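You operate a simulated robot arm through the tools that you are given. There is no shell and no other tool. Be economical: measure what you need, move in short steps, check, and stop when the job is done.

Carry out the task below with a simulated robot arm. There is one attempt and no reset: what you move stays moved.

Task
The right filter pot leaks: stop the pump, shut its valve and wipe the oil off the shelf.
Fine: use the white cloth and put it back; leave the other pot alone. What is to be rubbed or washed off counts as gone when no trace of it is left.

It is judged by the outcome, as a careful person would: the job done as asked, and still so three seconds after it is handed in. It fails if anything else is knocked over, pushed out of place, dropped, spilled or broken. Flat cloth is picked up by pressing the open fingertips on it (5 to 10 N) and closing them slowly along it; thin cloth reads only 2 to 8 mm in the jaws.

Robot
A 7-joint arm with a two-finger gripper, hanging from a carriage that runs on a rail from [-2583, -3] to [297, 0] (x, y) and turns from -334 to 354 degrees about z. Base frame: it is fixed where the carriage stands at the start and does not move with it; the origin is on the floor, on the carriage's upright axis, x ahead of it, y to its left, z up. Units: mm, degrees, N and s.
With the tool pointing down near the work surface it reaches from about 100 to 400 mm from the robot's upright axis, wherever it stands. Its first joint turns from -166.0 to 166.0 degrees. Places, roughly: cloth (9x6x3 cm) [300, 300, 700]; left bleed knob [300, 700, 900]; left lid knob [400, 600, 900]; left pot valve [400, 400, 800]; pump knob [800, 300, 700]; right bleed knob [800, 700, 900]; right lid knob [700, 600, 900]; right oil patch [600, 300, 700]; right pot valve [700, 400, 800]. Payload 1.37 kg.
The TCP is the grasp point between the finger pads, 16 mm short of the fingertips. In the tool frame z runs along the fingers and y along their closing line. The gripper opens to 92 mm. The gripper's body begins 74 mm behind the TCP.
Orientation is that of the tool frame in the base frame, as [roll, pitch, yaw] about the fixed x, y, z axes, in that order (R = Rz(yaw) Ry(pitch) Rx(roll)). With the fingers straight down and closing along the base's y, the tool's x points along the base's -x, its y along +y and its z along -z.

Tools
- The arm moves only by the tool step_arm. Its argument "targets" is a list of rows, each an object (a shift or turn left out is 0, a gripper value left out holds the last) with "xyz": the shift along the tool's x, y, z in mm, a list of three; "delta_rot": the turn, a rotation vector about the tool's x, y, z in degrees, a list of three; "claw": the opening, from 0 (shut) to 1 (fully open). In form: [{"xyz": [tx, ty, tz], "delta_rot": [rx, ry, rz], "claw": claw}, ...]. A call has 1 to 20 rows; each row shifts and turns the commanded pose from where the row before left it, along the tool's axes as they then stand. Rows are played at 5 a second. More than 50 mm and 8.6 degrees between two rows, or a gripper value outside its range, and nothing of the call is played. A pose out of reach is approached as far as the arm can. The call stops where the force on the tool passes 40 N (or 10 N more than at its start, if that is more) or the arm is blocked; 0.2 s more then pass. The fingers move at their own pace and stop on an object; they squeeze with about 26 N. The grip force told is the motor's: it shows also when the fingers shut on nothing. Time passes only in rows, and 0.2 s behind the last, so rows that do not move let the fingers close. The reply holds the time, the measured pose of the TCP, the force on the tool along the base axes, the opening and the grip force, in the units named above and with some noise, with the torque about the TCP (base axes, N m) and any sound that the robot's microphone picked up, and new pictures: "views" is both (left out), scene, wrist or none.
- Cameras (640 x 400 px; columns grow to the right, rows downward): "scene" is now at [235.4, 50, 1680.2]; the picture's right is [0.83, -0.56, 0.00], its down [-0.50, -0.73, -0.47] and it looks along [0.26, 0.39, -0.88] (base axes); focal length 280 px, centre (320, 200). "wrist" rides on the gripper at [71, 19, -111] in the tool frame; the picture's right is [-0.26, 0.97, 0.00], its down [-0.78, -0.21, -0.59] and it looks along [-0.57, -0.15, 0.81] (tool axes); focal length 280 px, centre (320, 200). There is no depth. A picture from a camera that has moved, and an enlarged one, comes with that camera's place and axes in the base frame and with its lens. The place of the scene camera against the robot may be out by one fixed shift of up to 18 mm in any direction.
- lift_body(by): slides the trunk up (or, below 0, down) by that many mm; the arm and the scene camera ride with it, the base frame stays. It gives what a move gives, with no picture.
- roll_base(legs): drives the robot by 1 to 6 legs, each [ahead, left, turn to the left] in mm, mm and degrees, along the robot's own axes; the way and the turn of a leg run together, so that a leg with both is an arc; at most 1500 mm and 180 degrees a leg. The arm and the cameras ride along, it lands a little off, and it stops where it bumps. It keeps to its track: a leg is cut to what the track allows. It gives what a move gives, and a new picture of the scene camera.
- head_to(pan, tilt): turns the head with the scene camera to pan (to the left, within 155 degrees either way) and tilt (down, from -29 to 69), counted from straight ahead of the robot. It gives what a move gives, and a new picture of the scene camera.
- inspect(camera, box): a new picture of the part [left, top, right, bottom] of that camera's present view, enlarged. The clock stands still meanwhile.
- sign_off(): hands the job in; it is judged then, once.

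Work in short steps. Places have to be worked out from the pictures, the camera data and where the tool is seen: move nearer, look again, correct. Check each grasp and each placing, and mend what went wrong. You have 120 turns and 260 pictures in all, those below and enlarged ones among them. Open the gripper and draw the arm clear of the work before you hand the job in, unless the task says otherwise; then end with one line.

The tools are called after "Call:" as a command line: name --argument value ..., lists and objects as JSON in quotes. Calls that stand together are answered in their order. step_arm: Moves the arm, as the interface text tells. Its arguments: {"type":"object","properties":{"targets":{"type":"array"},"views":{"type":"string","enum":["both","scene","wrist","none"]}},"required":["targets"]} The other tools are called the same way: lift_body (by) slides the trunk up or down; roll_base (legs) drives the base; head_to (pan, tilt) turns the head that bears the scene camera; inspect (camera, box) takes an enlarged picture of a part of a camera's view; sign_off () hands the job in.

At the start:

```text
time: 0.0
tool_pos: [298.0, 151.0, 1133.6]
orientation: [180.0, 0.1, 180.0]
wrist_force: [0.1, -0.5, 0.3]
torque: [0.02, 0.01, 0.0]
grip_width: 92.0
grasp_force: 0.1
trunk travel left (down, up): [-484.0, 176.0]
robot x, y, heading: [-2.1, 1.1, -0.2]
head pan, tilt: [55.8, 61.9]
```

scene: 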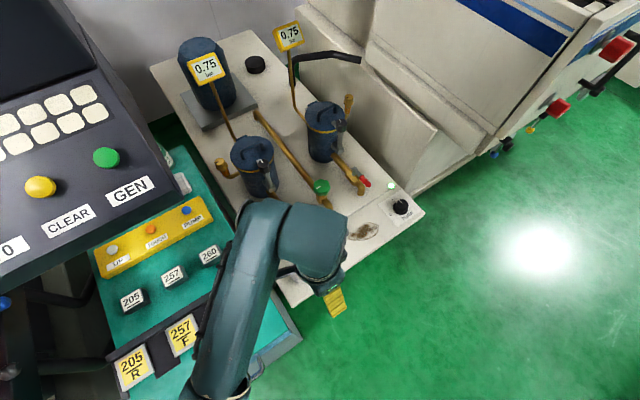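
wrist: 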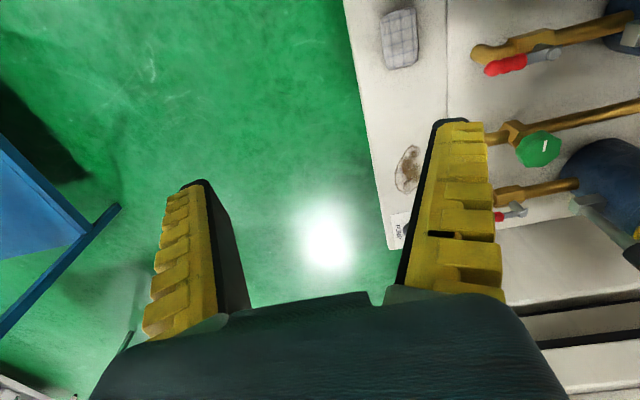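

I'll look closely at the shelf from both cameras before moving.

Call:
inspect --camera "scene" --box '[220, 80, 430, 260]'

Call:
inspect --camera "wrist" --box '[340, 0, 640, 260]'

```text
2.22 times, centred on (325, 170) of scene
camera zoom: at [235.4, 50.0, 1680.2], right [0.83, -0.56, 0.0], down [-0.5, -0.73, -0.47], along [0.26, 0.39, -0.88], focal length 622 px, centre (309, 267)
```

zoom: 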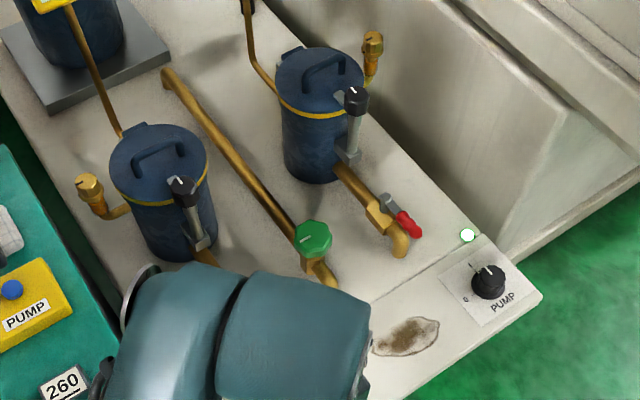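

```text
1.54 times, centred on (490, 130) of wrist
camera zoom: at [227.3, 170.6, 1243.3], right [0.26, 0.97, 0.0], down [0.78, -0.21, 0.59], along [0.57, -0.15, -0.81], focal length 431 px, centre (58, 308)
```

zoom: 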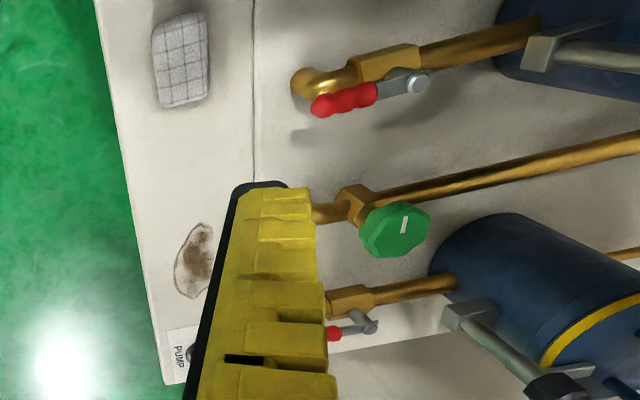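

The lever lies along the pipe (open) and the pump knob has a white pointer. The knob is about [740, 260, 715], so I'll drive to the right end of the rail to bring it into reach.

Call:
roll_base --legs '[[298, 0, 0]]'

```text
time: 2.0
tool_pos: [591.1, 152.4, 1133.6]
orientation: [-179.9, 0.0, -179.8]
wrist_force: [0.2, -0.3, 0.4]
torque: [-0.01, 0.02, -0.02]
grip_width: 91.9
grasp_force: 0.1
trunk travel left (down, up): [-484.0, 176.0]
robot x, y, heading: [291.9, 0.3, 0.2]
head pan, tilt: [55.8, 61.9]
camera scene: at [528.8, 50.7, 1680.2], right [0.83, -0.56, 0.0], down [-0.49, -0.73, -0.47], along [0.26, 0.39, -0.88], focal length 280 px, centre (320, 200)
```

scene: 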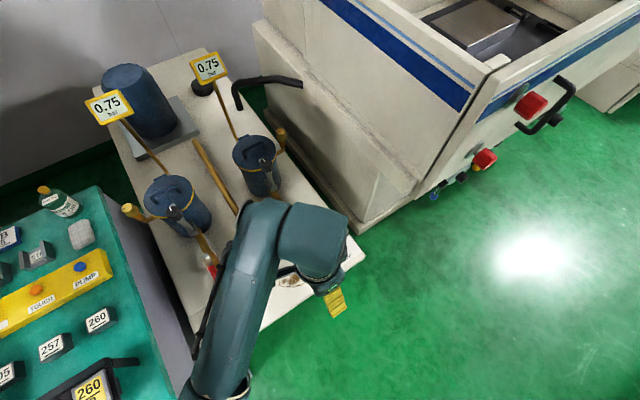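

The base is at x≈292. Next I'll look through the wrist camera from here, and move the tool a bit higher toward the knob.

Call:
step_arm --targets '[{"xyz": [-30, 20, 40]}, {"xyz": [-30, 20, 40]}, {"xyz": [0, 0, 50]}, {"xyz": [0, 0, 50]}]'

```text
refused: row 1 steps farther than a row can; nothing moved
```

The first row exceeded 50 mm, so I'll use smaller rows.

Call:
step_arm --targets '[{"xyz": [-30, 15, 30]}, {"xyz": [-30, 15, 30]}, {"xyz": [0, 0, 48]}, {"xyz": [0, 0, 48]}]'

```text
time: 3.0
tool_pos: [651.1, 182.1, 977.0]
orientation: [-180.0, -0.1, -179.9]
wrist_force: [0.1, 0.3, 0.4]
torque: [-0.03, 0.03, -0.03]
grip_width: 91.6
grasp_force: 0.0
trunk travel left (down, up): [-484.0, 176.0]
robot x, y, heading: [291.5, -2.3, -0.0]
head pan, tilt: [55.8, 61.9]
camera scene: at [528.8, 50.7, 1680.3], right [0.83, -0.56, 0.0], down [-0.49, -0.73, -0.47], along [0.26, 0.39, -0.88], focal length 280 px, centre (320, 200)
camera wrist: at [580.5, 201.1, 1087.9], right [0.26, 0.97, 0.0], down [0.78, -0.21, 0.59], along [0.57, -0.15, -0.81], focal length 280 px, centre (320, 200)
```

scene: 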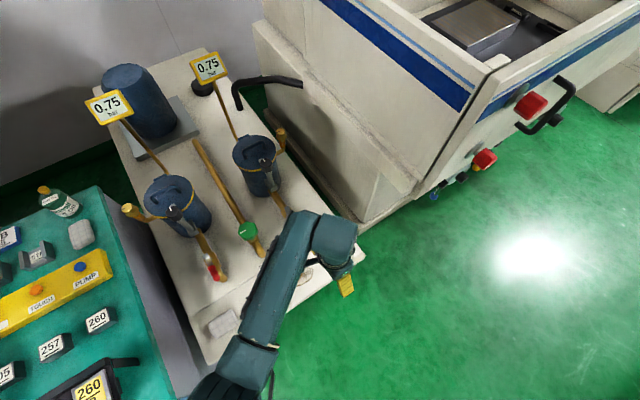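
wrist: 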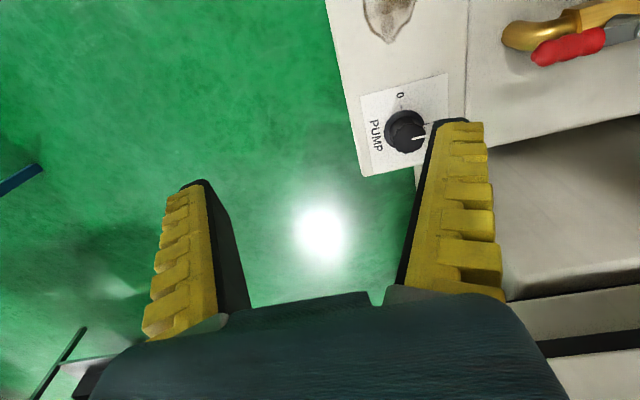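

Knob seen around [754, 276]. I'll enlarge it to read the pointer and the marks.

Call:
inspect --camera "wrist" --box '[345, 70, 465, 180]'

Call:
inspect --camera "wrist" --box '[480, 0, 640, 100]'

```text
3.64 times, centred on (405, 125) of wrist
camera zoom: at [580.5, 201.1, 1087.9], right [0.26, 0.97, 0.0], down [0.78, -0.21, 0.59], along [0.57, -0.15, -0.81], focal length 1020 px, centre (11, 473)
```

zoom: 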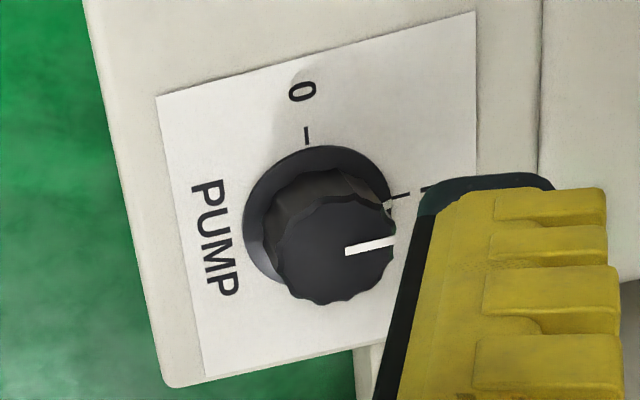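

```text
4.00 times, centred on (560, 50) of wrist
camera zoom: at [580.5, 201.1, 1087.9], right [0.26, 0.97, 0.0], down [0.78, -0.21, 0.59], along [0.57, -0.15, -0.81], focal length 1122 px, centre (-640, 800)
```

zoom: 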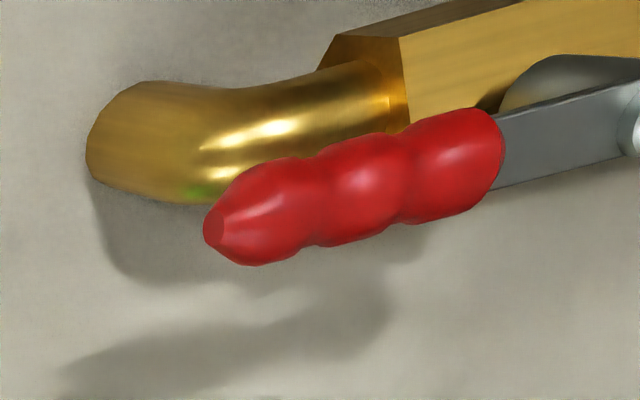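

The pointer is at 1 and needs a 90° CCW turn (seen from above) to reach 0. Knob axis ≈ [764, 280], top ≈ z 730 if the plate is at 700. I'll approach to about [750, 265, 860] and see whether that is reachable.

Call:
step_arm --targets '[{"xyz": [-25, 20, 30]}, {"xyz": [-25, 20, 30]}, {"xyz": [-25, 20, 30]}, {"xyz": [-25, 23, 27]}, {"xyz": [0, 0, 0]}]'

```text
time: 4.2
tool_pos: [734.2, 251.6, 880.7]
orientation: [180.0, 0.1, -179.9]
wrist_force: [0.2, 0.0, -0.2]
torque: [-0.04, 0.01, 0.0]
grip_width: 91.7
grasp_force: 0.0
out of reach, approached as far as the arm can: row 4
trunk travel left (down, up): [-484.0, 176.0]
robot x, y, heading: [291.7, 2.7, 0.0]
head pan, tilt: [55.8, 61.9]
camera scene: at [528.9, 50.9, 1680.3], right [0.83, -0.56, 0.0], down [-0.49, -0.73, -0.47], along [0.26, 0.39, -0.88], focal length 280 px, centre (320, 200)
camera wrist: at [662.8, 269.5, 989.8], right [0.26, 0.97, 0.0], down [0.78, -0.21, 0.59], along [0.57, -0.15, -0.81], focal length 280 px, centre (320, 200)
```

scene: 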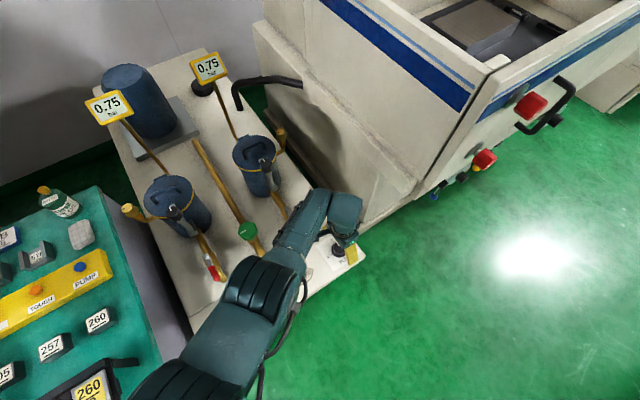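
wrist: 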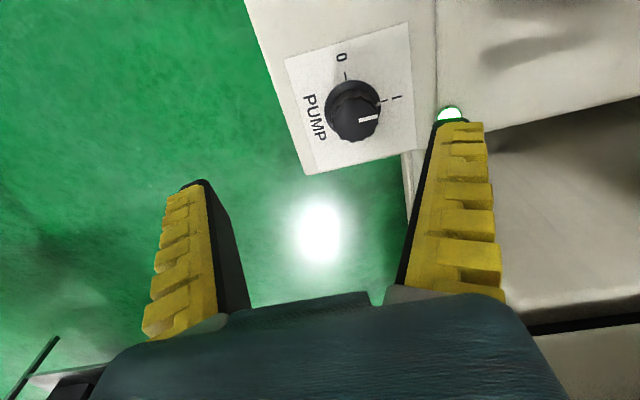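

The gripper is at its limit here (shoulder too high). Raising the arm and lowering the trunk by the same amount should extend the reach.

Call:
step_arm --targets '[{"xyz": [0, 0, -45]}, {"xyz": [0, 0, -45]}, {"xyz": [0, 0, -45]}, {"xyz": [0, 0, -45]}, {"xyz": [0, 0, 0]}]' --views "none"

Call:
lift_body --by -180

Call:
step_arm --targets '[{"xyz": [0, 0, -45]}, {"xyz": [0, 0, -45]}, {"xyz": [0, 0, -30]}, {"xyz": [0, 0, 0]}]'

```text
time: 5.5
tool_pos: [731.2, 249.8, 1058.9]
orientation: [-180.0, 0.0, -179.9]
wrist_force: [-0.6, -0.5, 0.9]
torque: [-0.03, 0.01, -0.01]
grip_width: 92.0
grasp_force: 0.1
trunk travel left (down, up): [-484.0, 176.0]
robot x, y, heading: [294.1, 0.3, 0.0]
head pan, tilt: [55.8, 61.9]
```

```text
time: 7.5
tool_pos: [731.7, 251.1, 879.7]
orientation: [179.9, 0.0, -179.9]
wrist_force: [0.3, 0.3, -0.7]
torque: [0.0, 0.01, 0.03]
grip_width: 91.8
grasp_force: 0.1
trunk travel left (down, up): [-304.0, 356.0]
robot x, y, heading: [297.0, 0.2, 0.1]
head pan, tilt: [55.8, 61.9]
```

```text
time: 8.4
tool_pos: [732.4, 250.7, 999.3]
orientation: [-180.0, 0.0, -179.9]
wrist_force: [-0.3, -0.6, 0.4]
torque: [0.03, -0.03, 0.04]
grip_width: 92.0
grasp_force: 0.0
trunk travel left (down, up): [-304.0, 356.0]
robot x, y, heading: [292.7, 2.2, 0.3]
head pan, tilt: [55.8, 61.9]
camera scene: at [528.8, 50.7, 1500.2], right [0.83, -0.56, 0.0], down [-0.49, -0.73, -0.47], along [0.26, 0.39, -0.88], focal length 280 px, centre (320, 200)
camera wrist: at [660.7, 270.0, 1109.7], right [0.26, 0.97, 0.0], down [0.78, -0.21, 0.59], along [0.57, -0.15, -0.81], focal length 280 px, centre (320, 200)
```

scene: 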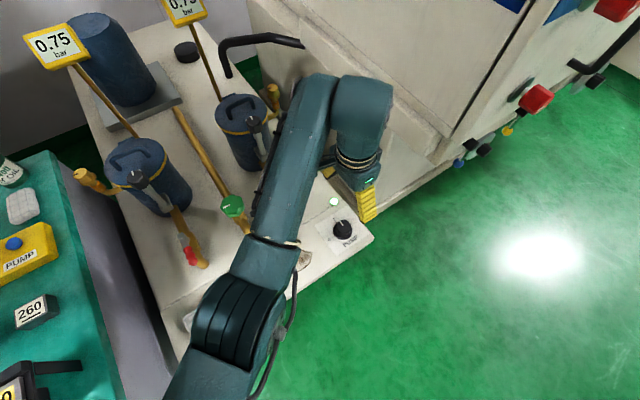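
wrist: 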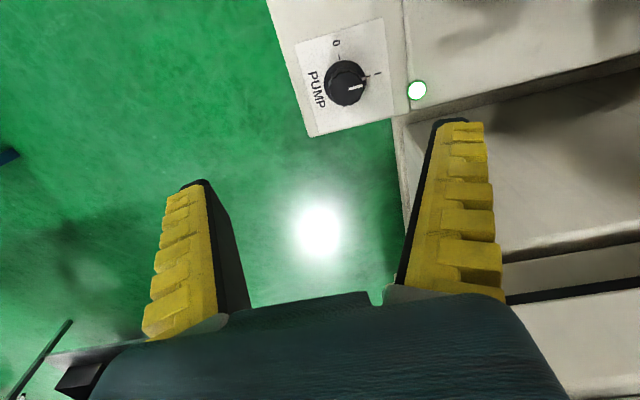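

Now there's room. I'll move over the knob (≈[759, 278]) down to z ≈ 850.

Call:
step_arm --targets '[{"xyz": [-14, 14, 40]}, {"xyz": [-13, 13, 40]}, {"xyz": [0, 0, 40]}, {"xyz": [0, 0, 30]}, {"xyz": [0, 0, 0]}]'

```text
time: 9.7
tool_pos: [760.8, 277.7, 848.3]
orientation: [180.0, 0.1, -179.8]
wrist_force: [-0.1, -0.4, -0.5]
torque: [-0.01, 0.01, -0.01]
grip_width: 91.9
grasp_force: 0.0
trunk travel left (down, up): [-304.0, 356.0]
robot x, y, heading: [294.0, -0.1, 0.1]
head pan, tilt: [55.8, 61.9]
camera scene: at [528.8, 50.7, 1500.2], right [0.83, -0.56, 0.0], down [-0.49, -0.73, -0.47], along [0.26, 0.39, -0.88], focal length 280 px, centre (320, 200)
camera wrist: at [688.5, 296.8, 958.3], right [0.26, 0.97, 0.0], down [0.78, -0.21, 0.59], along [0.57, -0.15, -0.81], focal length 280 px, centre (320, 200)
```

scene: 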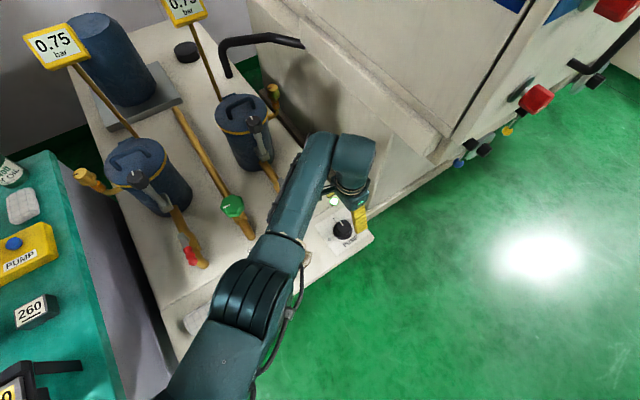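
wrist: 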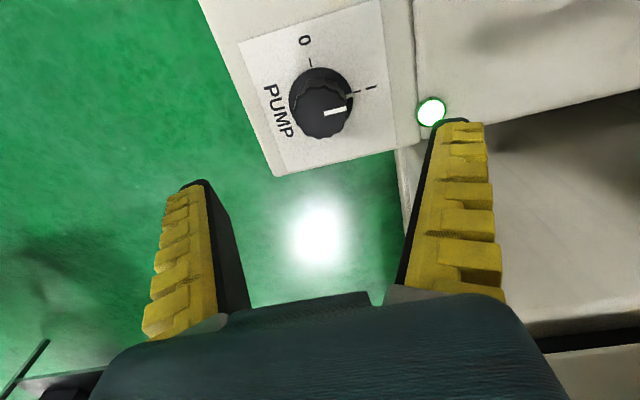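

The knob checks out at [761, 280], cap ≈ 735. I'll descend to TCP z ≈ 730 and close on it.

Call:
step_arm --targets '[{"xyz": [0, 2, 40]}, {"xyz": [0, 0, 40]}, {"xyz": [0, 0, 25]}, {"xyz": [0, 0, 13]}, {"xyz": [0, 0, 0]}]'

```text
time: 10.8
tool_pos: [752.2, 274.1, 745.9]
orientation: [180.0, -0.1, -179.9]
wrist_force: [0.0, 0.6, -0.5]
torque: [-0.01, -0.01, 0.01]
grip_width: 92.0
grasp_force: 0.1
out of reach, approached as far as the arm can: row 3
trunk travel left (down, up): [-304.0, 356.0]
robot x, y, heading: [290.4, 2.9, -0.0]
head pan, tilt: [55.8, 61.9]
camera scene: at [528.7, 50.7, 1500.2], right [0.83, -0.56, 0.0], down [-0.49, -0.73, -0.47], along [0.26, 0.39, -0.88], focal length 280 px, centre (320, 200)
camera wrist: at [681.6, 293.3, 856.1], right [0.26, 0.97, 0.0], down [0.78, -0.21, 0.59], along [0.57, -0.15, -0.81], focal length 280 px, centre (320, 200)
```

scene: 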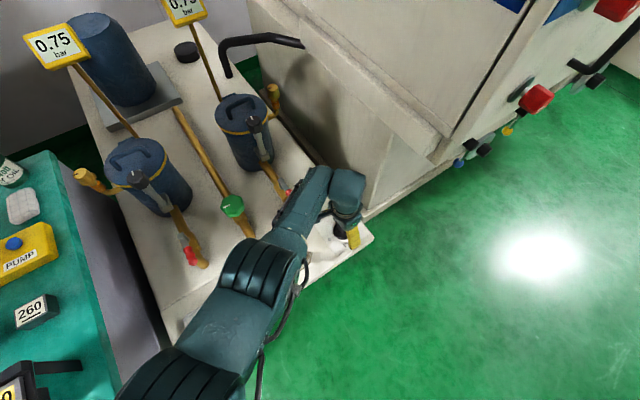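
wrist: 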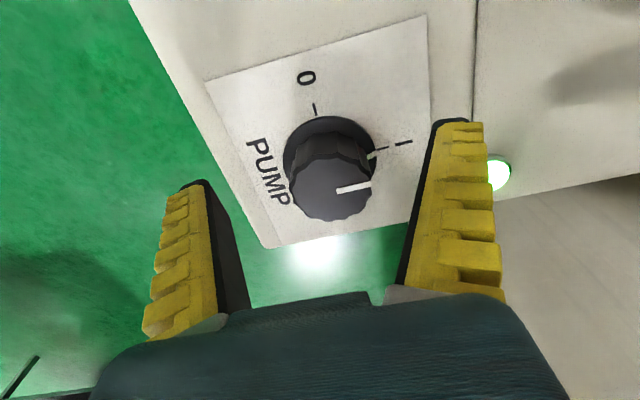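

Short of reach again by ~10 mm. I'll raise the arm and lower the trunk further.

Call:
step_arm --targets '[{"xyz": [0, 0, -40]}, {"xyz": [0, 0, -40]}, {"xyz": [0, 0, -40]}, {"xyz": [0, 0, -40]}, {"xyz": [0, 0, 0]}]' --views "none"

Call:
lift_body --by -120

Call:
step_arm --targets '[{"xyz": [-4, 3, 0]}, {"xyz": [-4, 3, 0]}, {"xyz": [0, 0, 0]}]'

```text
time: 12.1
tool_pos: [753.6, 273.0, 906.2]
orientation: [-179.9, 0.0, -179.8]
wrist_force: [0.3, 0.8, 0.1]
torque: [0.0, 0.03, -0.01]
grip_width: 92.0
grasp_force: 0.1
trunk travel left (down, up): [-304.0, 356.0]
robot x, y, heading: [290.6, -0.4, -0.1]
head pan, tilt: [55.8, 61.9]
```

```text
time: 13.6
tool_pos: [753.4, 274.6, 786.6]
orientation: [180.0, 0.0, -179.9]
wrist_force: [0.5, -1.0, -0.1]
torque: [0.01, 0.02, -0.02]
grip_width: 92.1
grasp_force: 0.0
trunk travel left (down, up): [-184.0, 476.0]
robot x, y, heading: [290.4, 1.2, 0.2]
head pan, tilt: [55.8, 61.9]
```

```text
time: 14.3
tool_pos: [761.5, 279.9, 785.3]
orientation: [-180.0, 0.0, -179.9]
wrist_force: [0.3, 1.2, 0.6]
torque: [-0.01, -0.02, 0.01]
grip_width: 91.8
grasp_force: 0.1
trunk travel left (down, up): [-184.0, 476.0]
robot x, y, heading: [297.3, -3.4, 0.2]
head pan, tilt: [55.8, 61.9]
camera scene: at [528.8, 50.7, 1380.2], right [0.83, -0.56, 0.0], down [-0.49, -0.73, -0.47], along [0.26, 0.39, -0.88], focal length 280 px, centre (320, 200)
camera wrist: at [691.0, 299.1, 895.4], right [0.26, 0.97, 0.0], down [0.78, -0.21, 0.59], along [0.57, -0.15, -0.81], focal length 280 px, centre (320, 200)
```

scene: 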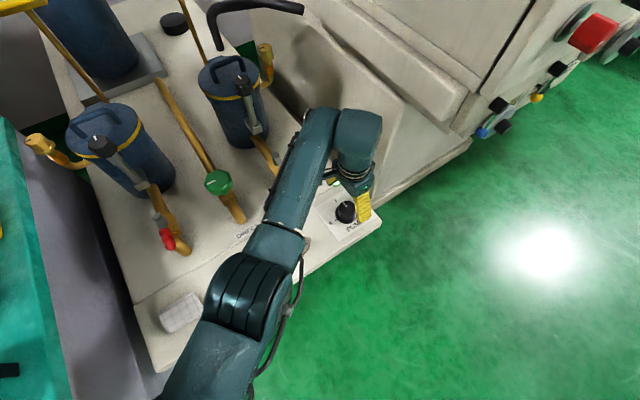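
wrist: 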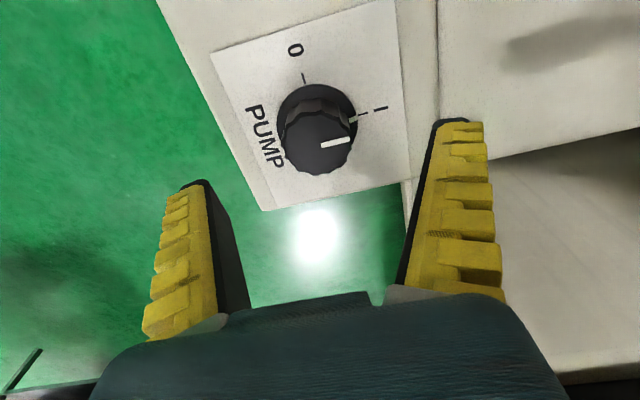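

Alignment still good. Descending to z ≈ 730.

Call:
step_arm --targets '[{"xyz": [0, 0, 30]}, {"xyz": [0, 0, 25]}, {"xyz": [0, 0, 0]}]'

```text
time: 15.2
tool_pos: [762.1, 280.6, 730.0]
orientation: [180.0, 0.0, -179.9]
wrist_force: [-1.1, 0.8, -0.2]
torque: [0.05, -0.01, 0.03]
grip_width: 91.7
grasp_force: 0.1
trunk travel left (down, up): [-184.0, 476.0]
robot x, y, heading: [293.6, -2.6, 0.1]
head pan, tilt: [55.8, 61.9]
camera scene: at [528.8, 50.7, 1380.2], right [0.83, -0.56, 0.0], down [-0.49, -0.73, -0.47], along [0.26, 0.39, -0.88], focal length 280 px, centre (320, 200)
camera wrist: at [691.6, 299.6, 840.0], right [0.26, 0.97, 0.0], down [0.78, -0.21, 0.59], along [0.57, -0.15, -0.81], focal length 280 px, centre (320, 200)
```

scene: 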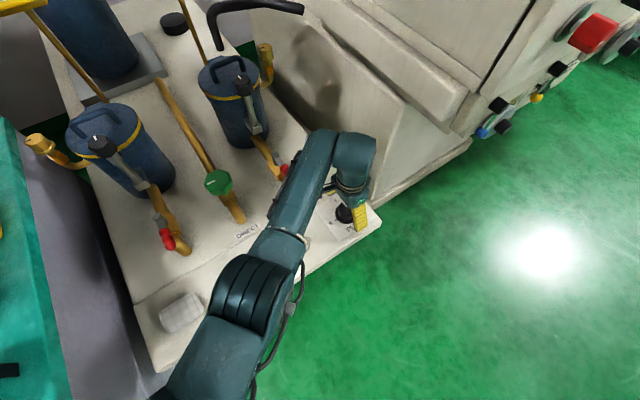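
wrist: 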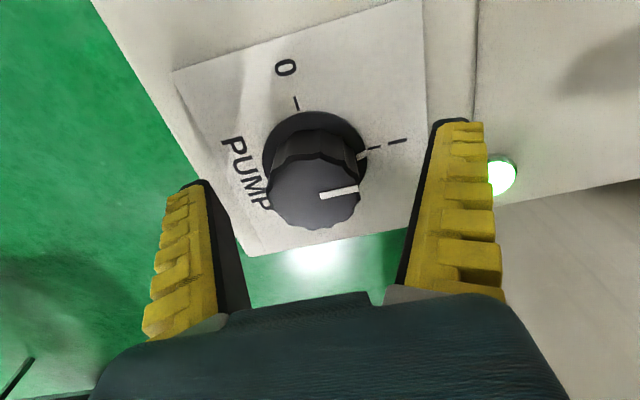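

The cap sits right at the TCP's projected pixel (320, 187). Closing the gripper.

Call:
step_arm --targets '[{"claw": 0.6}, {"claw": 0.3}, {"claw": 0.0}, {"claw": 0.0}, {"claw": 0.0}]' --views "wrist"

```text
time: 16.4
tool_pos: [764.2, 277.6, 730.3]
orientation: [180.0, -0.1, -179.7]
wrist_force: [-1.6, -11.9, 9.5]
torque: [-0.02, -0.02, -0.03]
grip_width: 37.1
grasp_force: 27.7
trunk travel left (down, up): [-184.0, 476.0]
robot x, y, heading: [295.6, -2.2, 0.2]
head pan, tilt: [55.8, 61.9]
camera wrist: at [692.1, 296.8, 840.2], right [0.26, 0.97, 0.0], down [0.78, -0.21, 0.59], along [0.57, -0.16, -0.81], focal length 280 px, centre (320, 200)
```

wrist: 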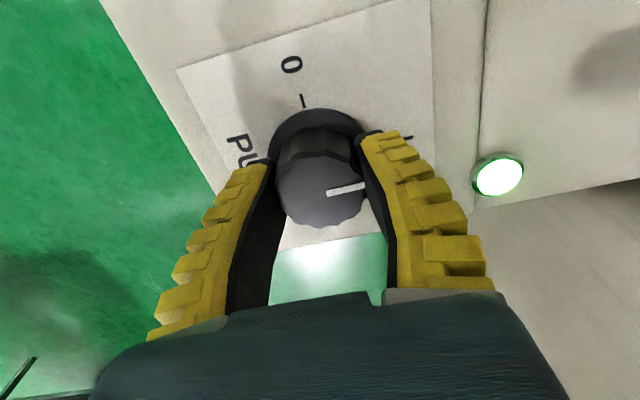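

It grips at 37 mm with a small side load. I'll ease y by −2.5 mm and turn CCW (−z in the tool frame) in 8° rows.

Call:
step_arm --targets '[{"xyz": [0, -2.5, 0]}, {"delta_rot": [0, 0, -8]}, {"delta_rot": [0, 0, -8]}, {"delta_rot": [0, 0, -8]}, {"delta_rot": [0, 0, -8]}, {"delta_rot": [0, 0, -8]}, {"xyz": [0, 0, 0]}]'

```text
time: 17.9
tool_pos: [763.2, 277.3, 729.1]
orientation: [-179.8, 0.0, -139.8]
wrist_force: [4.9, -3.1, -1.0]
torque: [0.22, -0.07, -0.01]
grip_width: 36.1
grasp_force: 27.7
trunk travel left (down, up): [-184.0, 476.0]
robot x, y, heading: [293.0, -2.3, -0.0]
head pan, tilt: [55.8, 61.9]
camera scene: at [529.6, 50.2, 1380.3], right [0.83, -0.56, 0.0], down [-0.49, -0.73, -0.47], along [0.27, 0.39, -0.88], focal length 280 px, centre (320, 200)
camera wrist: at [696.6, 245.7, 840.5], right [-0.42, 0.91, 0.0], down [0.73, 0.34, 0.59], along [0.53, 0.25, -0.81], focal length 280 px, centre (320, 200)
```

scene: 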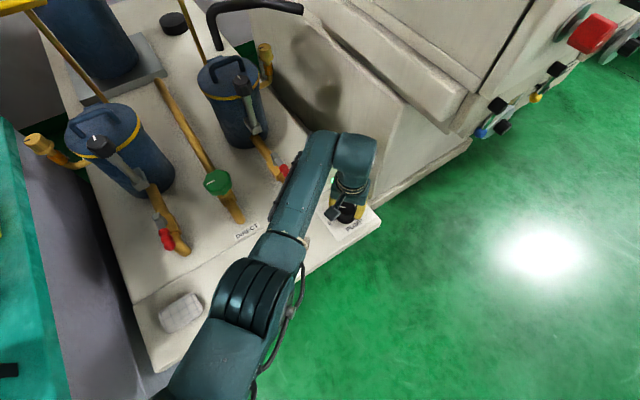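
wrist: 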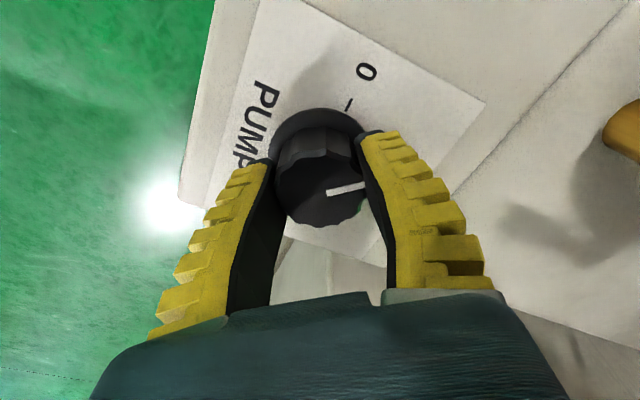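

The knob follows. Another 40°.

Call:
step_arm --targets '[{"delta_rot": [0, 0, -8]}, {"delta_rot": [0, 0, -8]}, {"delta_rot": [0, 0, -8]}, {"delta_rot": [0, 0, -8]}, {"delta_rot": [0, 0, -8]}, {"xyz": [0, 0, 0]}]' --views "wrist"

```text
time: 19.4
tool_pos: [763.3, 275.1, 730.5]
orientation: [-179.8, -0.1, -99.9]
wrist_force: [8.8, -2.8, -4.4]
torque: [0.17, 0.06, 0.11]
grip_width: 36.0
grasp_force: 28.2
trunk travel left (down, up): [-184.0, 476.0]
robot x, y, heading: [293.1, 3.0, 0.0]
head pan, tilt: [55.8, 61.9]
camera wrist: at [732.6, 209.9, 840.7], right [-0.91, 0.42, 0.0], down [0.34, 0.73, 0.59], along [0.25, 0.53, -0.81], focal length 280 px, centre (320, 200)
```

wrist: 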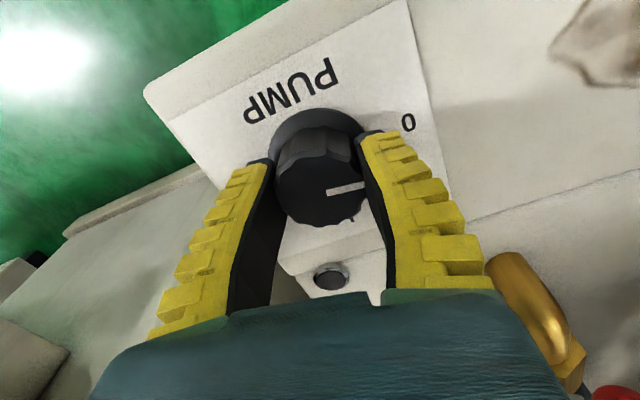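

The lamp has gone out. I'll turn the last ~10°, then open and lift to check the pointer.

Call:
step_arm --targets '[{"delta_rot": [0, 0, -5]}, {"delta_rot": [0, 0, -5]}, {"xyz": [0, 0, 0]}, {"claw": 0.5}, {"claw": 1.0}, {"claw": 1.0}, {"xyz": [0, 0, -40]}, {"xyz": [0, 0, -40]}, {"xyz": [0, 0, 0]}]' --views "wrist"

```text
time: 21.4
tool_pos: [760.5, 278.4, 811.4]
orientation: [179.9, 0.0, -89.8]
wrist_force: [-0.3, 0.2, 0.6]
torque: [0.0, 0.02, 0.0]
grip_width: 91.7
grasp_force: 0.0
trunk travel left (down, up): [-184.0, 476.0]
robot x, y, heading: [293.4, -2.1, 0.4]
head pan, tilt: [55.8, 61.9]
camera wrist: at [742.8, 207.5, 921.1], right [-0.97, 0.26, 0.0], down [0.21, 0.78, 0.59], along [0.15, 0.57, -0.81], focal length 280 px, centre (320, 200)
```

wrist: 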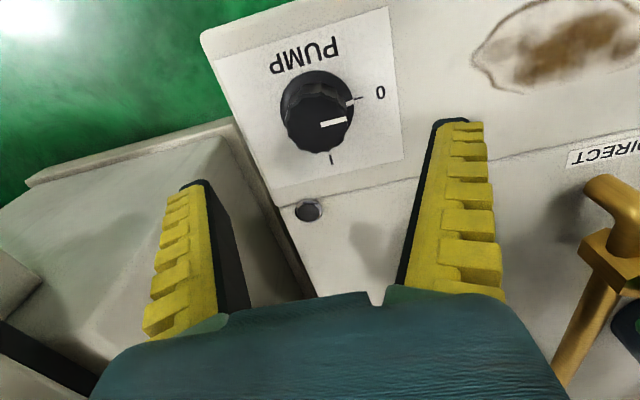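

The pointer is at 0 and the lamp is out: the pump is stopped. Next I'll rise and move left to view the right valve.

Call:
step_arm --targets '[{"xyz": [0, 25, -35]}, {"xyz": [0, 25, -35]}, {"xyz": [0, 25, -30]}, {"xyz": [0, 0, 0]}]'

```text
time: 22.4
tool_pos: [684.8, 279.7, 910.4]
orientation: [179.9, -0.1, -89.9]
wrist_force: [-0.6, 0.2, 0.4]
torque: [-0.02, 0.0, 0.03]
grip_width: 91.9
grasp_force: 0.0
trunk travel left (down, up): [-184.0, 476.0]
robot x, y, heading: [291.9, -0.7, 0.1]
head pan, tilt: [55.8, 61.9]
camera scene: at [528.8, 50.7, 1380.2], right [0.83, -0.56, 0.0], down [-0.49, -0.73, -0.47], along [0.26, 0.39, -0.88], focal length 280 px, centre (320, 200)
camera wrist: at [666.8, 206.9, 1020.4], right [-0.97, 0.26, 0.0], down [0.21, 0.78, 0.59], along [0.15, 0.57, -0.81], focal length 280 px, centre (320, 200)
```

scene: 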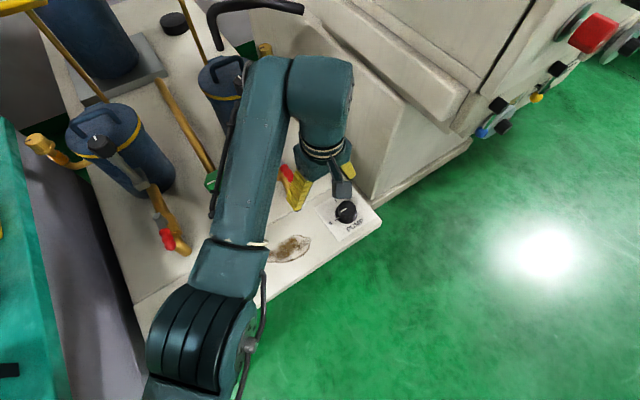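
wrist: 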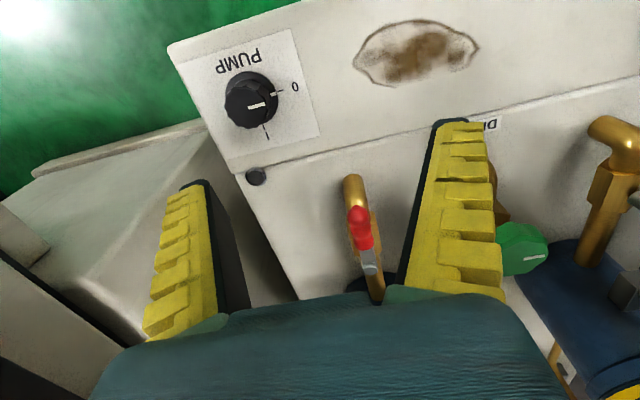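

The lever tip triangulates to about [674, 376, 810]. I'll back off toward the front to see the pivot.

Call:
step_arm --targets '[{"xyz": [45, 0, 0]}, {"xyz": [45, 0, 0]}, {"xyz": [30, 0, 0]}, {"xyz": [0, 0, 0]}]'

Call:
inspect --camera "wrist" --box '[280, 60, 480, 185]'

Call:
inspect --camera "scene" --box '[200, 40, 400, 220]'

```text
time: 23.4
tool_pos: [695.3, 160.2, 904.8]
orientation: [-179.9, 0.1, -89.8]
wrist_force: [-0.4, 0.2, -0.6]
torque: [0.02, 0.01, 0.01]
grip_width: 92.0
grasp_force: 0.1
out of reach, approached as far as the arm can: row 3
trunk travel left (down, up): [-184.0, 476.0]
robot x, y, heading: [293.7, -0.3, 0.3]
head pan, tilt: [55.8, 61.9]
camera scene: at [528.8, 50.6, 1380.2], right [0.83, -0.56, 0.0], down [-0.49, -0.73, -0.47], along [0.26, 0.39, -0.88], focal length 280 px, centre (320, 200)
camera wrist: at [676.2, 89.6, 1014.3], right [-0.97, 0.26, 0.0], down [0.21, 0.78, 0.59], along [0.15, 0.57, -0.81], focal length 280 px, centre (320, 200)
```

scene: 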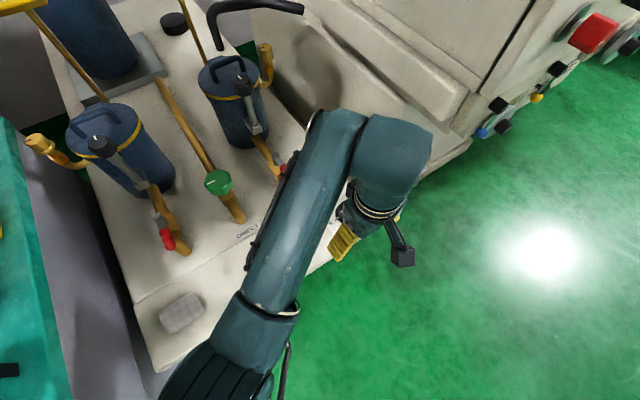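
wrist: 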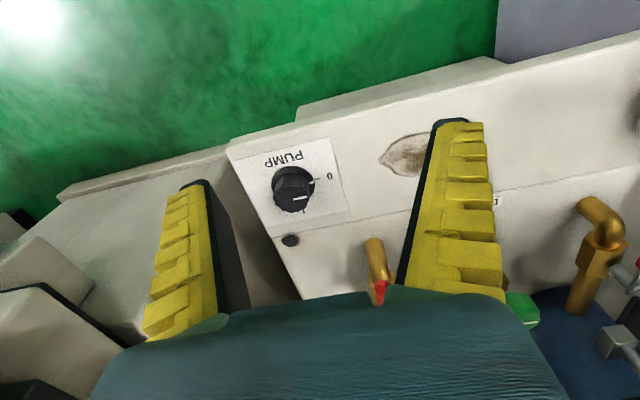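

```text
3.20 times, centred on (380, 122) of wrist
camera zoom: at [676.2, 89.6, 1014.3], right [-0.97, 0.26, 0.0], down [0.21, 0.78, 0.59], along [0.15, 0.57, -0.81], focal length 897 px, centre (128, 448)
```

zoom: 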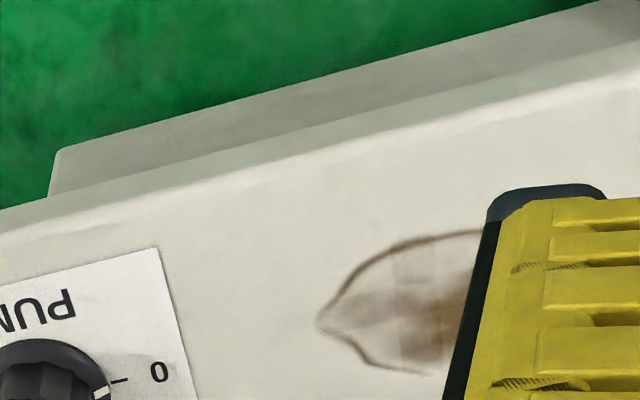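

```text
2.22 times, centred on (300, 130) of scene
camera zoom: at [528.8, 50.6, 1380.2], right [0.83, -0.56, 0.0], down [-0.49, -0.73, -0.47], along [0.26, 0.39, -0.88], focal length 622 px, centre (364, 356)
```

zoom: 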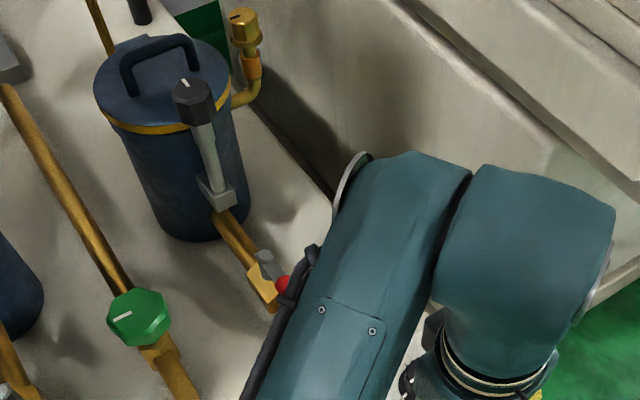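

That hid the valve. I'll turn the tool back to yaw 180 and rise, then go over the valve, with the camera on its left side.

Call:
step_arm --targets '[{"xyz": [0, 0, -35], "delta_rot": [0, 0, 8]}, {"xyz": [0, 0, -35], "delta_rot": [0, 0, 8]}, {"delta_rot": [0, 0, 8]}, {"delta_rot": [0, 0, 8]}, {"delta_rot": [0, 0, 8]}, {"delta_rot": [0, 0, 8]}, {"delta_rot": [0, 0, 8]}, {"delta_rot": [0, 0, 8]}, {"delta_rot": [0, 0, 8]}, {"delta_rot": [0, 0, 8]}, {"delta_rot": [0, 0, 8]}, {"delta_rot": [0, 0, 2]}, {"xyz": [0, 40, 0]}, {"xyz": [10, 45, 0]}, {"xyz": [10, 45, 0]}, {"xyz": [0, 45, 0]}, {"xyz": [0, 30, 0]}, {"xyz": [0, 0, 0]}]'

```text
time: 27.1
tool_pos: [708.4, 383.0, 964.2]
orientation: [-180.0, 0.0, -179.8]
wrist_force: [0.3, -0.2, 0.0]
torque: [0.02, 0.03, -0.02]
grip_width: 91.8
grasp_force: 0.1
out of reach, approached as far as the arm can: row 1, 2
trunk travel left (down, up): [-184.0, 476.0]
robot x, y, heading: [294.3, -2.0, 0.3]
head pan, tilt: [55.8, 61.9]
camera scene: at [528.7, 50.8, 1380.2], right [0.83, -0.56, 0.0], down [-0.49, -0.73, -0.47], along [0.26, 0.39, -0.88], focal length 280 px, centre (320, 200)
camera wrist: at [638.1, 400.6, 1074.2], right [0.26, 0.97, 0.0], down [0.78, -0.21, 0.59], along [0.57, -0.15, -0.81], focal length 280 px, centre (320, 200)
```

scene: 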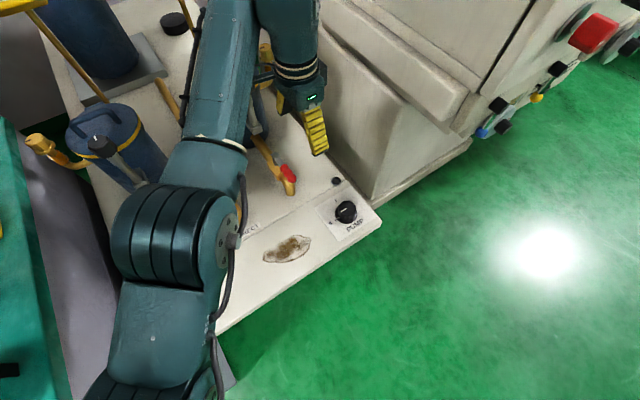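
wrist: 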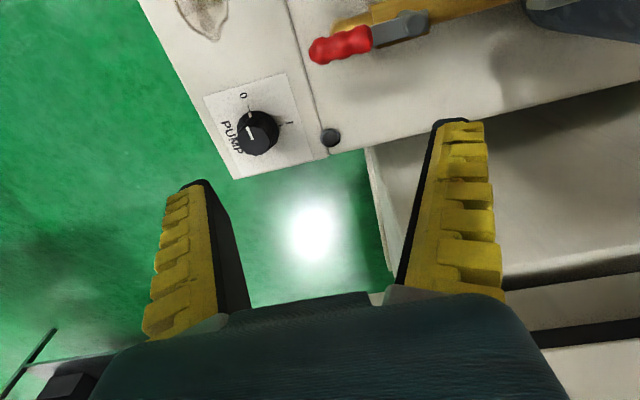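

Good view now; enlarging the valve in both cameras.

Call:
inspect --camera "wrist" --box '[290, 0, 490, 120]'

Call:
inspect --camera "scene" --box '[230, 100, 350, 210]'

```text
3.20 times, centred on (390, 60) of wrist
camera zoom: at [638.1, 400.6, 1074.2], right [0.26, 0.97, 0.0], down [0.78, -0.21, 0.59], along [0.57, -0.15, -0.81], focal length 897 px, centre (96, 648)
```

zoom: 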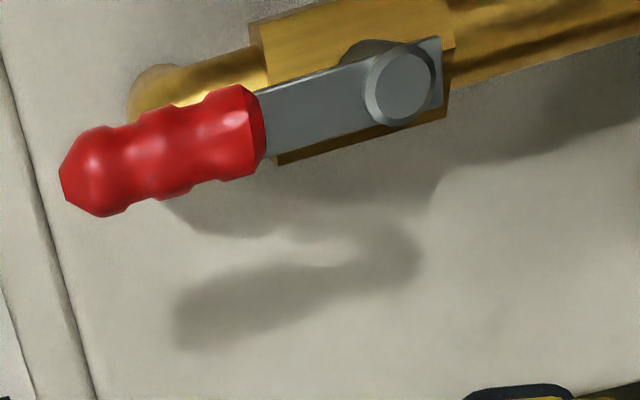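

```text
3.64 times, centred on (290, 155) of scene
camera zoom: at [528.7, 50.8, 1380.2], right [0.83, -0.56, 0.0], down [-0.49, -0.73, -0.47], along [0.26, 0.39, -0.88], focal length 1019 px, centre (429, 364)
```

zoom: 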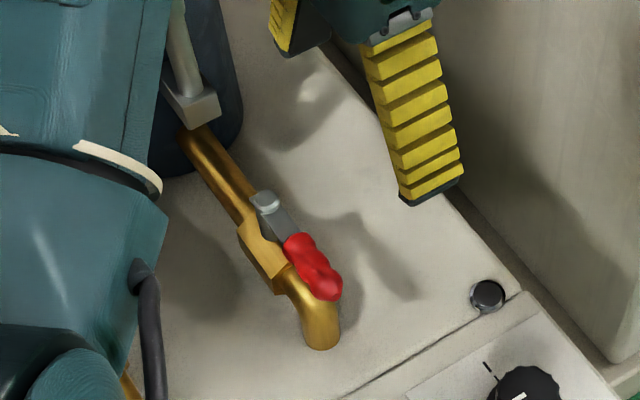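

The lever lies on top of the valve with a vertical pivot at ≈[674, 470], grip at y 383–430, z ≈ 805. Closing clockwise swings it toward −x, within reach. I'll turn the gripper to yaw −90 and put it above the red grip at [674, 408].

Call:
step_arm --targets '[{"delta_rot": [0, 0, -8.2]}, {"delta_rot": [0, 0, -8.2]}, {"delta_rot": [0, 0, -8.2]}, {"delta_rot": [0, 0, -8.2]}, {"delta_rot": [0, 0, -8.2]}, {"delta_rot": [0, 0, -8.2]}, {"delta_rot": [0, 0, -8.2]}, {"delta_rot": [0, 0, -8.2]}, {"delta_rot": [0, 0, -8.2]}, {"delta_rot": [0, 0, -8.2]}, {"delta_rot": [0, 0, -8]}, {"xyz": [-25, 34, 0]}, {"xyz": [0, 0, 40]}, {"xyz": [0, 0, 0]}]'

```text
time: 30.1
tool_pos: [673.8, 405.0, 923.5]
orientation: [179.9, 0.0, -89.9]
wrist_force: [0.2, -0.5, -0.7]
torque: [-0.01, -0.01, 0.03]
grip_width: 91.9
grasp_force: 0.0
trunk travel left (down, up): [-184.0, 476.0]
robot x, y, heading: [290.6, 2.0, 0.2]
head pan, tilt: [55.8, 61.9]
camera scene: at [528.8, 50.5, 1380.2], right [0.83, -0.56, 0.0], down [-0.49, -0.73, -0.47], along [0.26, 0.39, -0.88], focal length 280 px, centre (320, 200)
camera wrist: at [655.4, 333.8, 1034.0], right [-0.97, 0.26, 0.0], down [0.21, 0.78, 0.59], along [0.15, 0.57, -0.81], focal length 280 px, centre (320, 200)
```

scene: 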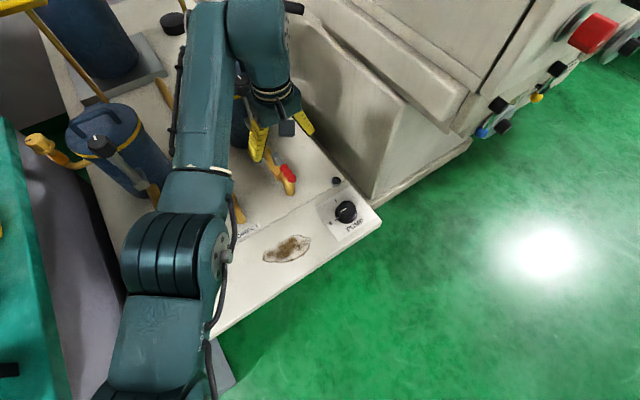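
wrist: 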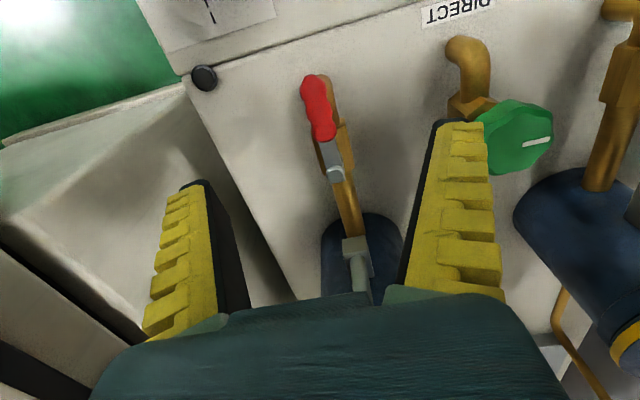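

Consistent: tip [677, 383, 803], pivot ≈ [674, 470, 803]. I'll descend to TCP z 812 so the tips stay above the pipe, then close.

Call:
step_arm --targets '[{"xyz": [-3, -2, 40]}, {"xyz": [0, 0, 40]}, {"xyz": [0, 0, 30]}, {"xyz": [0, 0, 0], "claw": 0.6}, {"xyz": [0, 0, 0]}]'

```text
time: 31.4
tool_pos: [676.0, 407.6, 814.9]
orientation: [-180.0, 0.0, -90.0]
wrist_force: [-0.1, 0.4, -0.9]
torque: [0.01, 0.0, -0.02]
grip_width: 57.9
grasp_force: 2.0
trunk travel left (down, up): [-184.0, 476.0]
robot x, y, heading: [290.9, 1.1, 0.1]
head pan, tilt: [55.8, 61.9]
camera scene: at [528.8, 50.7, 1380.2], right [0.83, -0.56, 0.0], down [-0.49, -0.73, -0.47], along [0.26, 0.39, -0.88], focal length 280 px, centre (320, 200)
camera wrist: at [657.4, 336.7, 924.4], right [-0.97, 0.26, 0.0], down [0.21, 0.78, 0.59], along [0.15, 0.57, -0.81], focal length 280 px, centre (320, 200)
```

scene: 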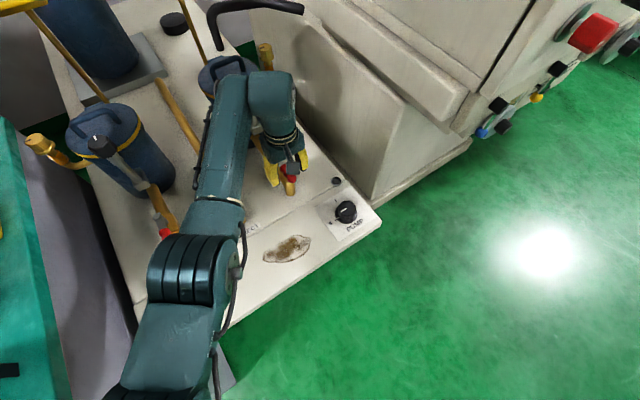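
wrist: 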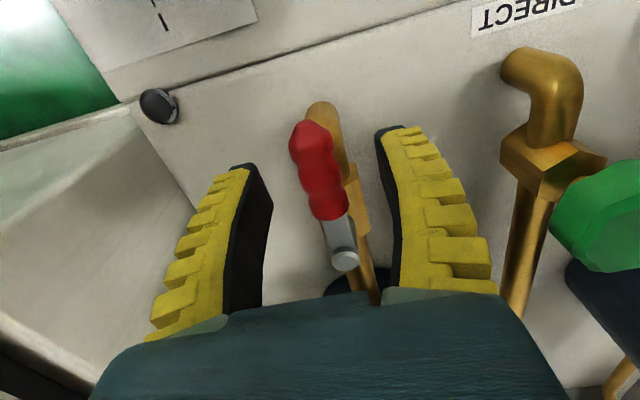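

Handle is centred and well above the pipe. Lower 6 mm and close.

Call:
step_arm --targets '[{"xyz": [0, 0, 6]}, {"claw": 0.3}, {"claw": 0.0}, {"claw": 0.0}, {"claw": 0.0}]' --views "wrist"

```text
time: 32.5
tool_pos: [677.1, 408.2, 810.1]
orientation: [-179.9, 0.0, -89.9]
wrist_force: [-3.2, -4.8, 14.2]
torque: [-0.31, 0.05, 0.19]
grip_width: 13.3
grasp_force: 27.4
trunk travel left (down, up): [-184.0, 476.0]
robot x, y, heading: [292.7, -2.9, 0.2]
head pan, tilt: [55.8, 61.9]
camera wrist: at [657.7, 336.7, 919.5], right [-0.97, 0.26, 0.0], down [0.21, 0.78, 0.59], along [0.15, 0.57, -0.81], focal length 280 px, centre (320, 200)
```

wrist: 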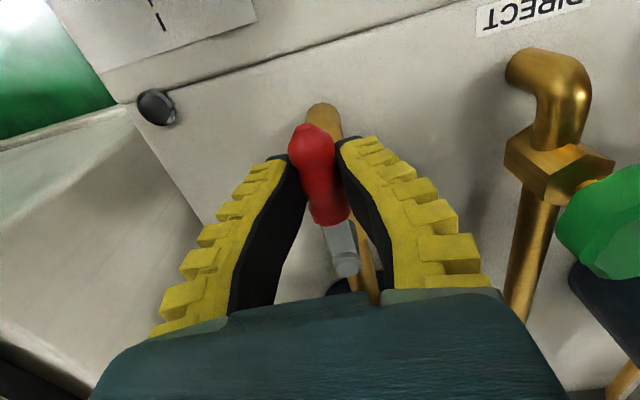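

Gripped. First 22.5° of the clockwise arc, watching the force.

Call:
step_arm --targets '[{"xyz": [-0.5, 8.1, 0], "delta_rot": [0, 0, 7.5]}, {"xyz": [-0.5, 8.1, 0], "delta_rot": [0, 0, 7.5]}, {"xyz": [-0.5, 8.1, 0], "delta_rot": [0, 0, 7.5]}, {"xyz": [0, 0, 0]}]' --views "wrist"

```text
time: 33.2
tool_pos: [675.5, 409.9, 812.4]
orientation: [-178.9, 0.9, -106.5]
wrist_force: [25.7, 4.9, -8.0]
torque: [0.35, -0.1, 0.7]
grip_width: 17.0
grasp_force: 27.2
trunk travel left (down, up): [-184.0, 476.0]
robot x, y, heading: [296.2, -0.3, -0.1]
head pan, tilt: [55.8, 61.9]
stopped in row 3: the force on the tool passed its limit at 44 N (the readings are from after the stop); the commanded pose is now the measured one
camera wrist: at [634.0, 346.3, 920.9], right [-0.85, 0.53, -0.01], down [0.41, 0.68, 0.61], along [0.33, 0.51, -0.79], focal length 280 px, centre (320, 200)
```

wrist: 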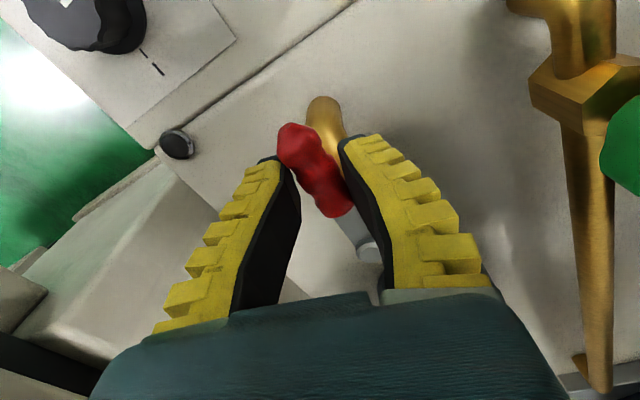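

The lever did not move that way — it seems to be at its stop. I'll open, realign to yaw −90, and try the other direction.

Call:
step_arm --targets '[{"claw": 0.5}, {"claw": 0.5}, {"xyz": [0, 0, -4], "delta_rot": [0, 0, -8.3]}, {"delta_rot": [0, 0, -8.2]}, {"xyz": [0, 0, 0]}]' --views "wrist"

```text
time: 34.4
tool_pos: [666.3, 409.4, 813.7]
orientation: [-179.3, 0.3, -89.8]
wrist_force: [0.5, -0.4, -1.0]
torque: [0.02, -0.02, 0.0]
grip_width: 49.2
grasp_force: 2.1
trunk travel left (down, up): [-184.0, 476.0]
robot x, y, heading: [297.4, 2.7, 0.1]
head pan, tilt: [55.8, 61.9]
camera wrist: at [645.0, 337.8, 922.8], right [-0.97, 0.26, -0.01], down [0.2, 0.78, 0.6], along [0.16, 0.57, -0.8], focal length 280 px, centre (320, 200)
```

wrist: 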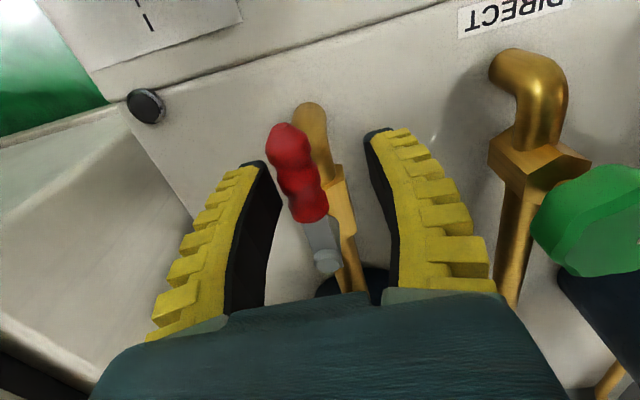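

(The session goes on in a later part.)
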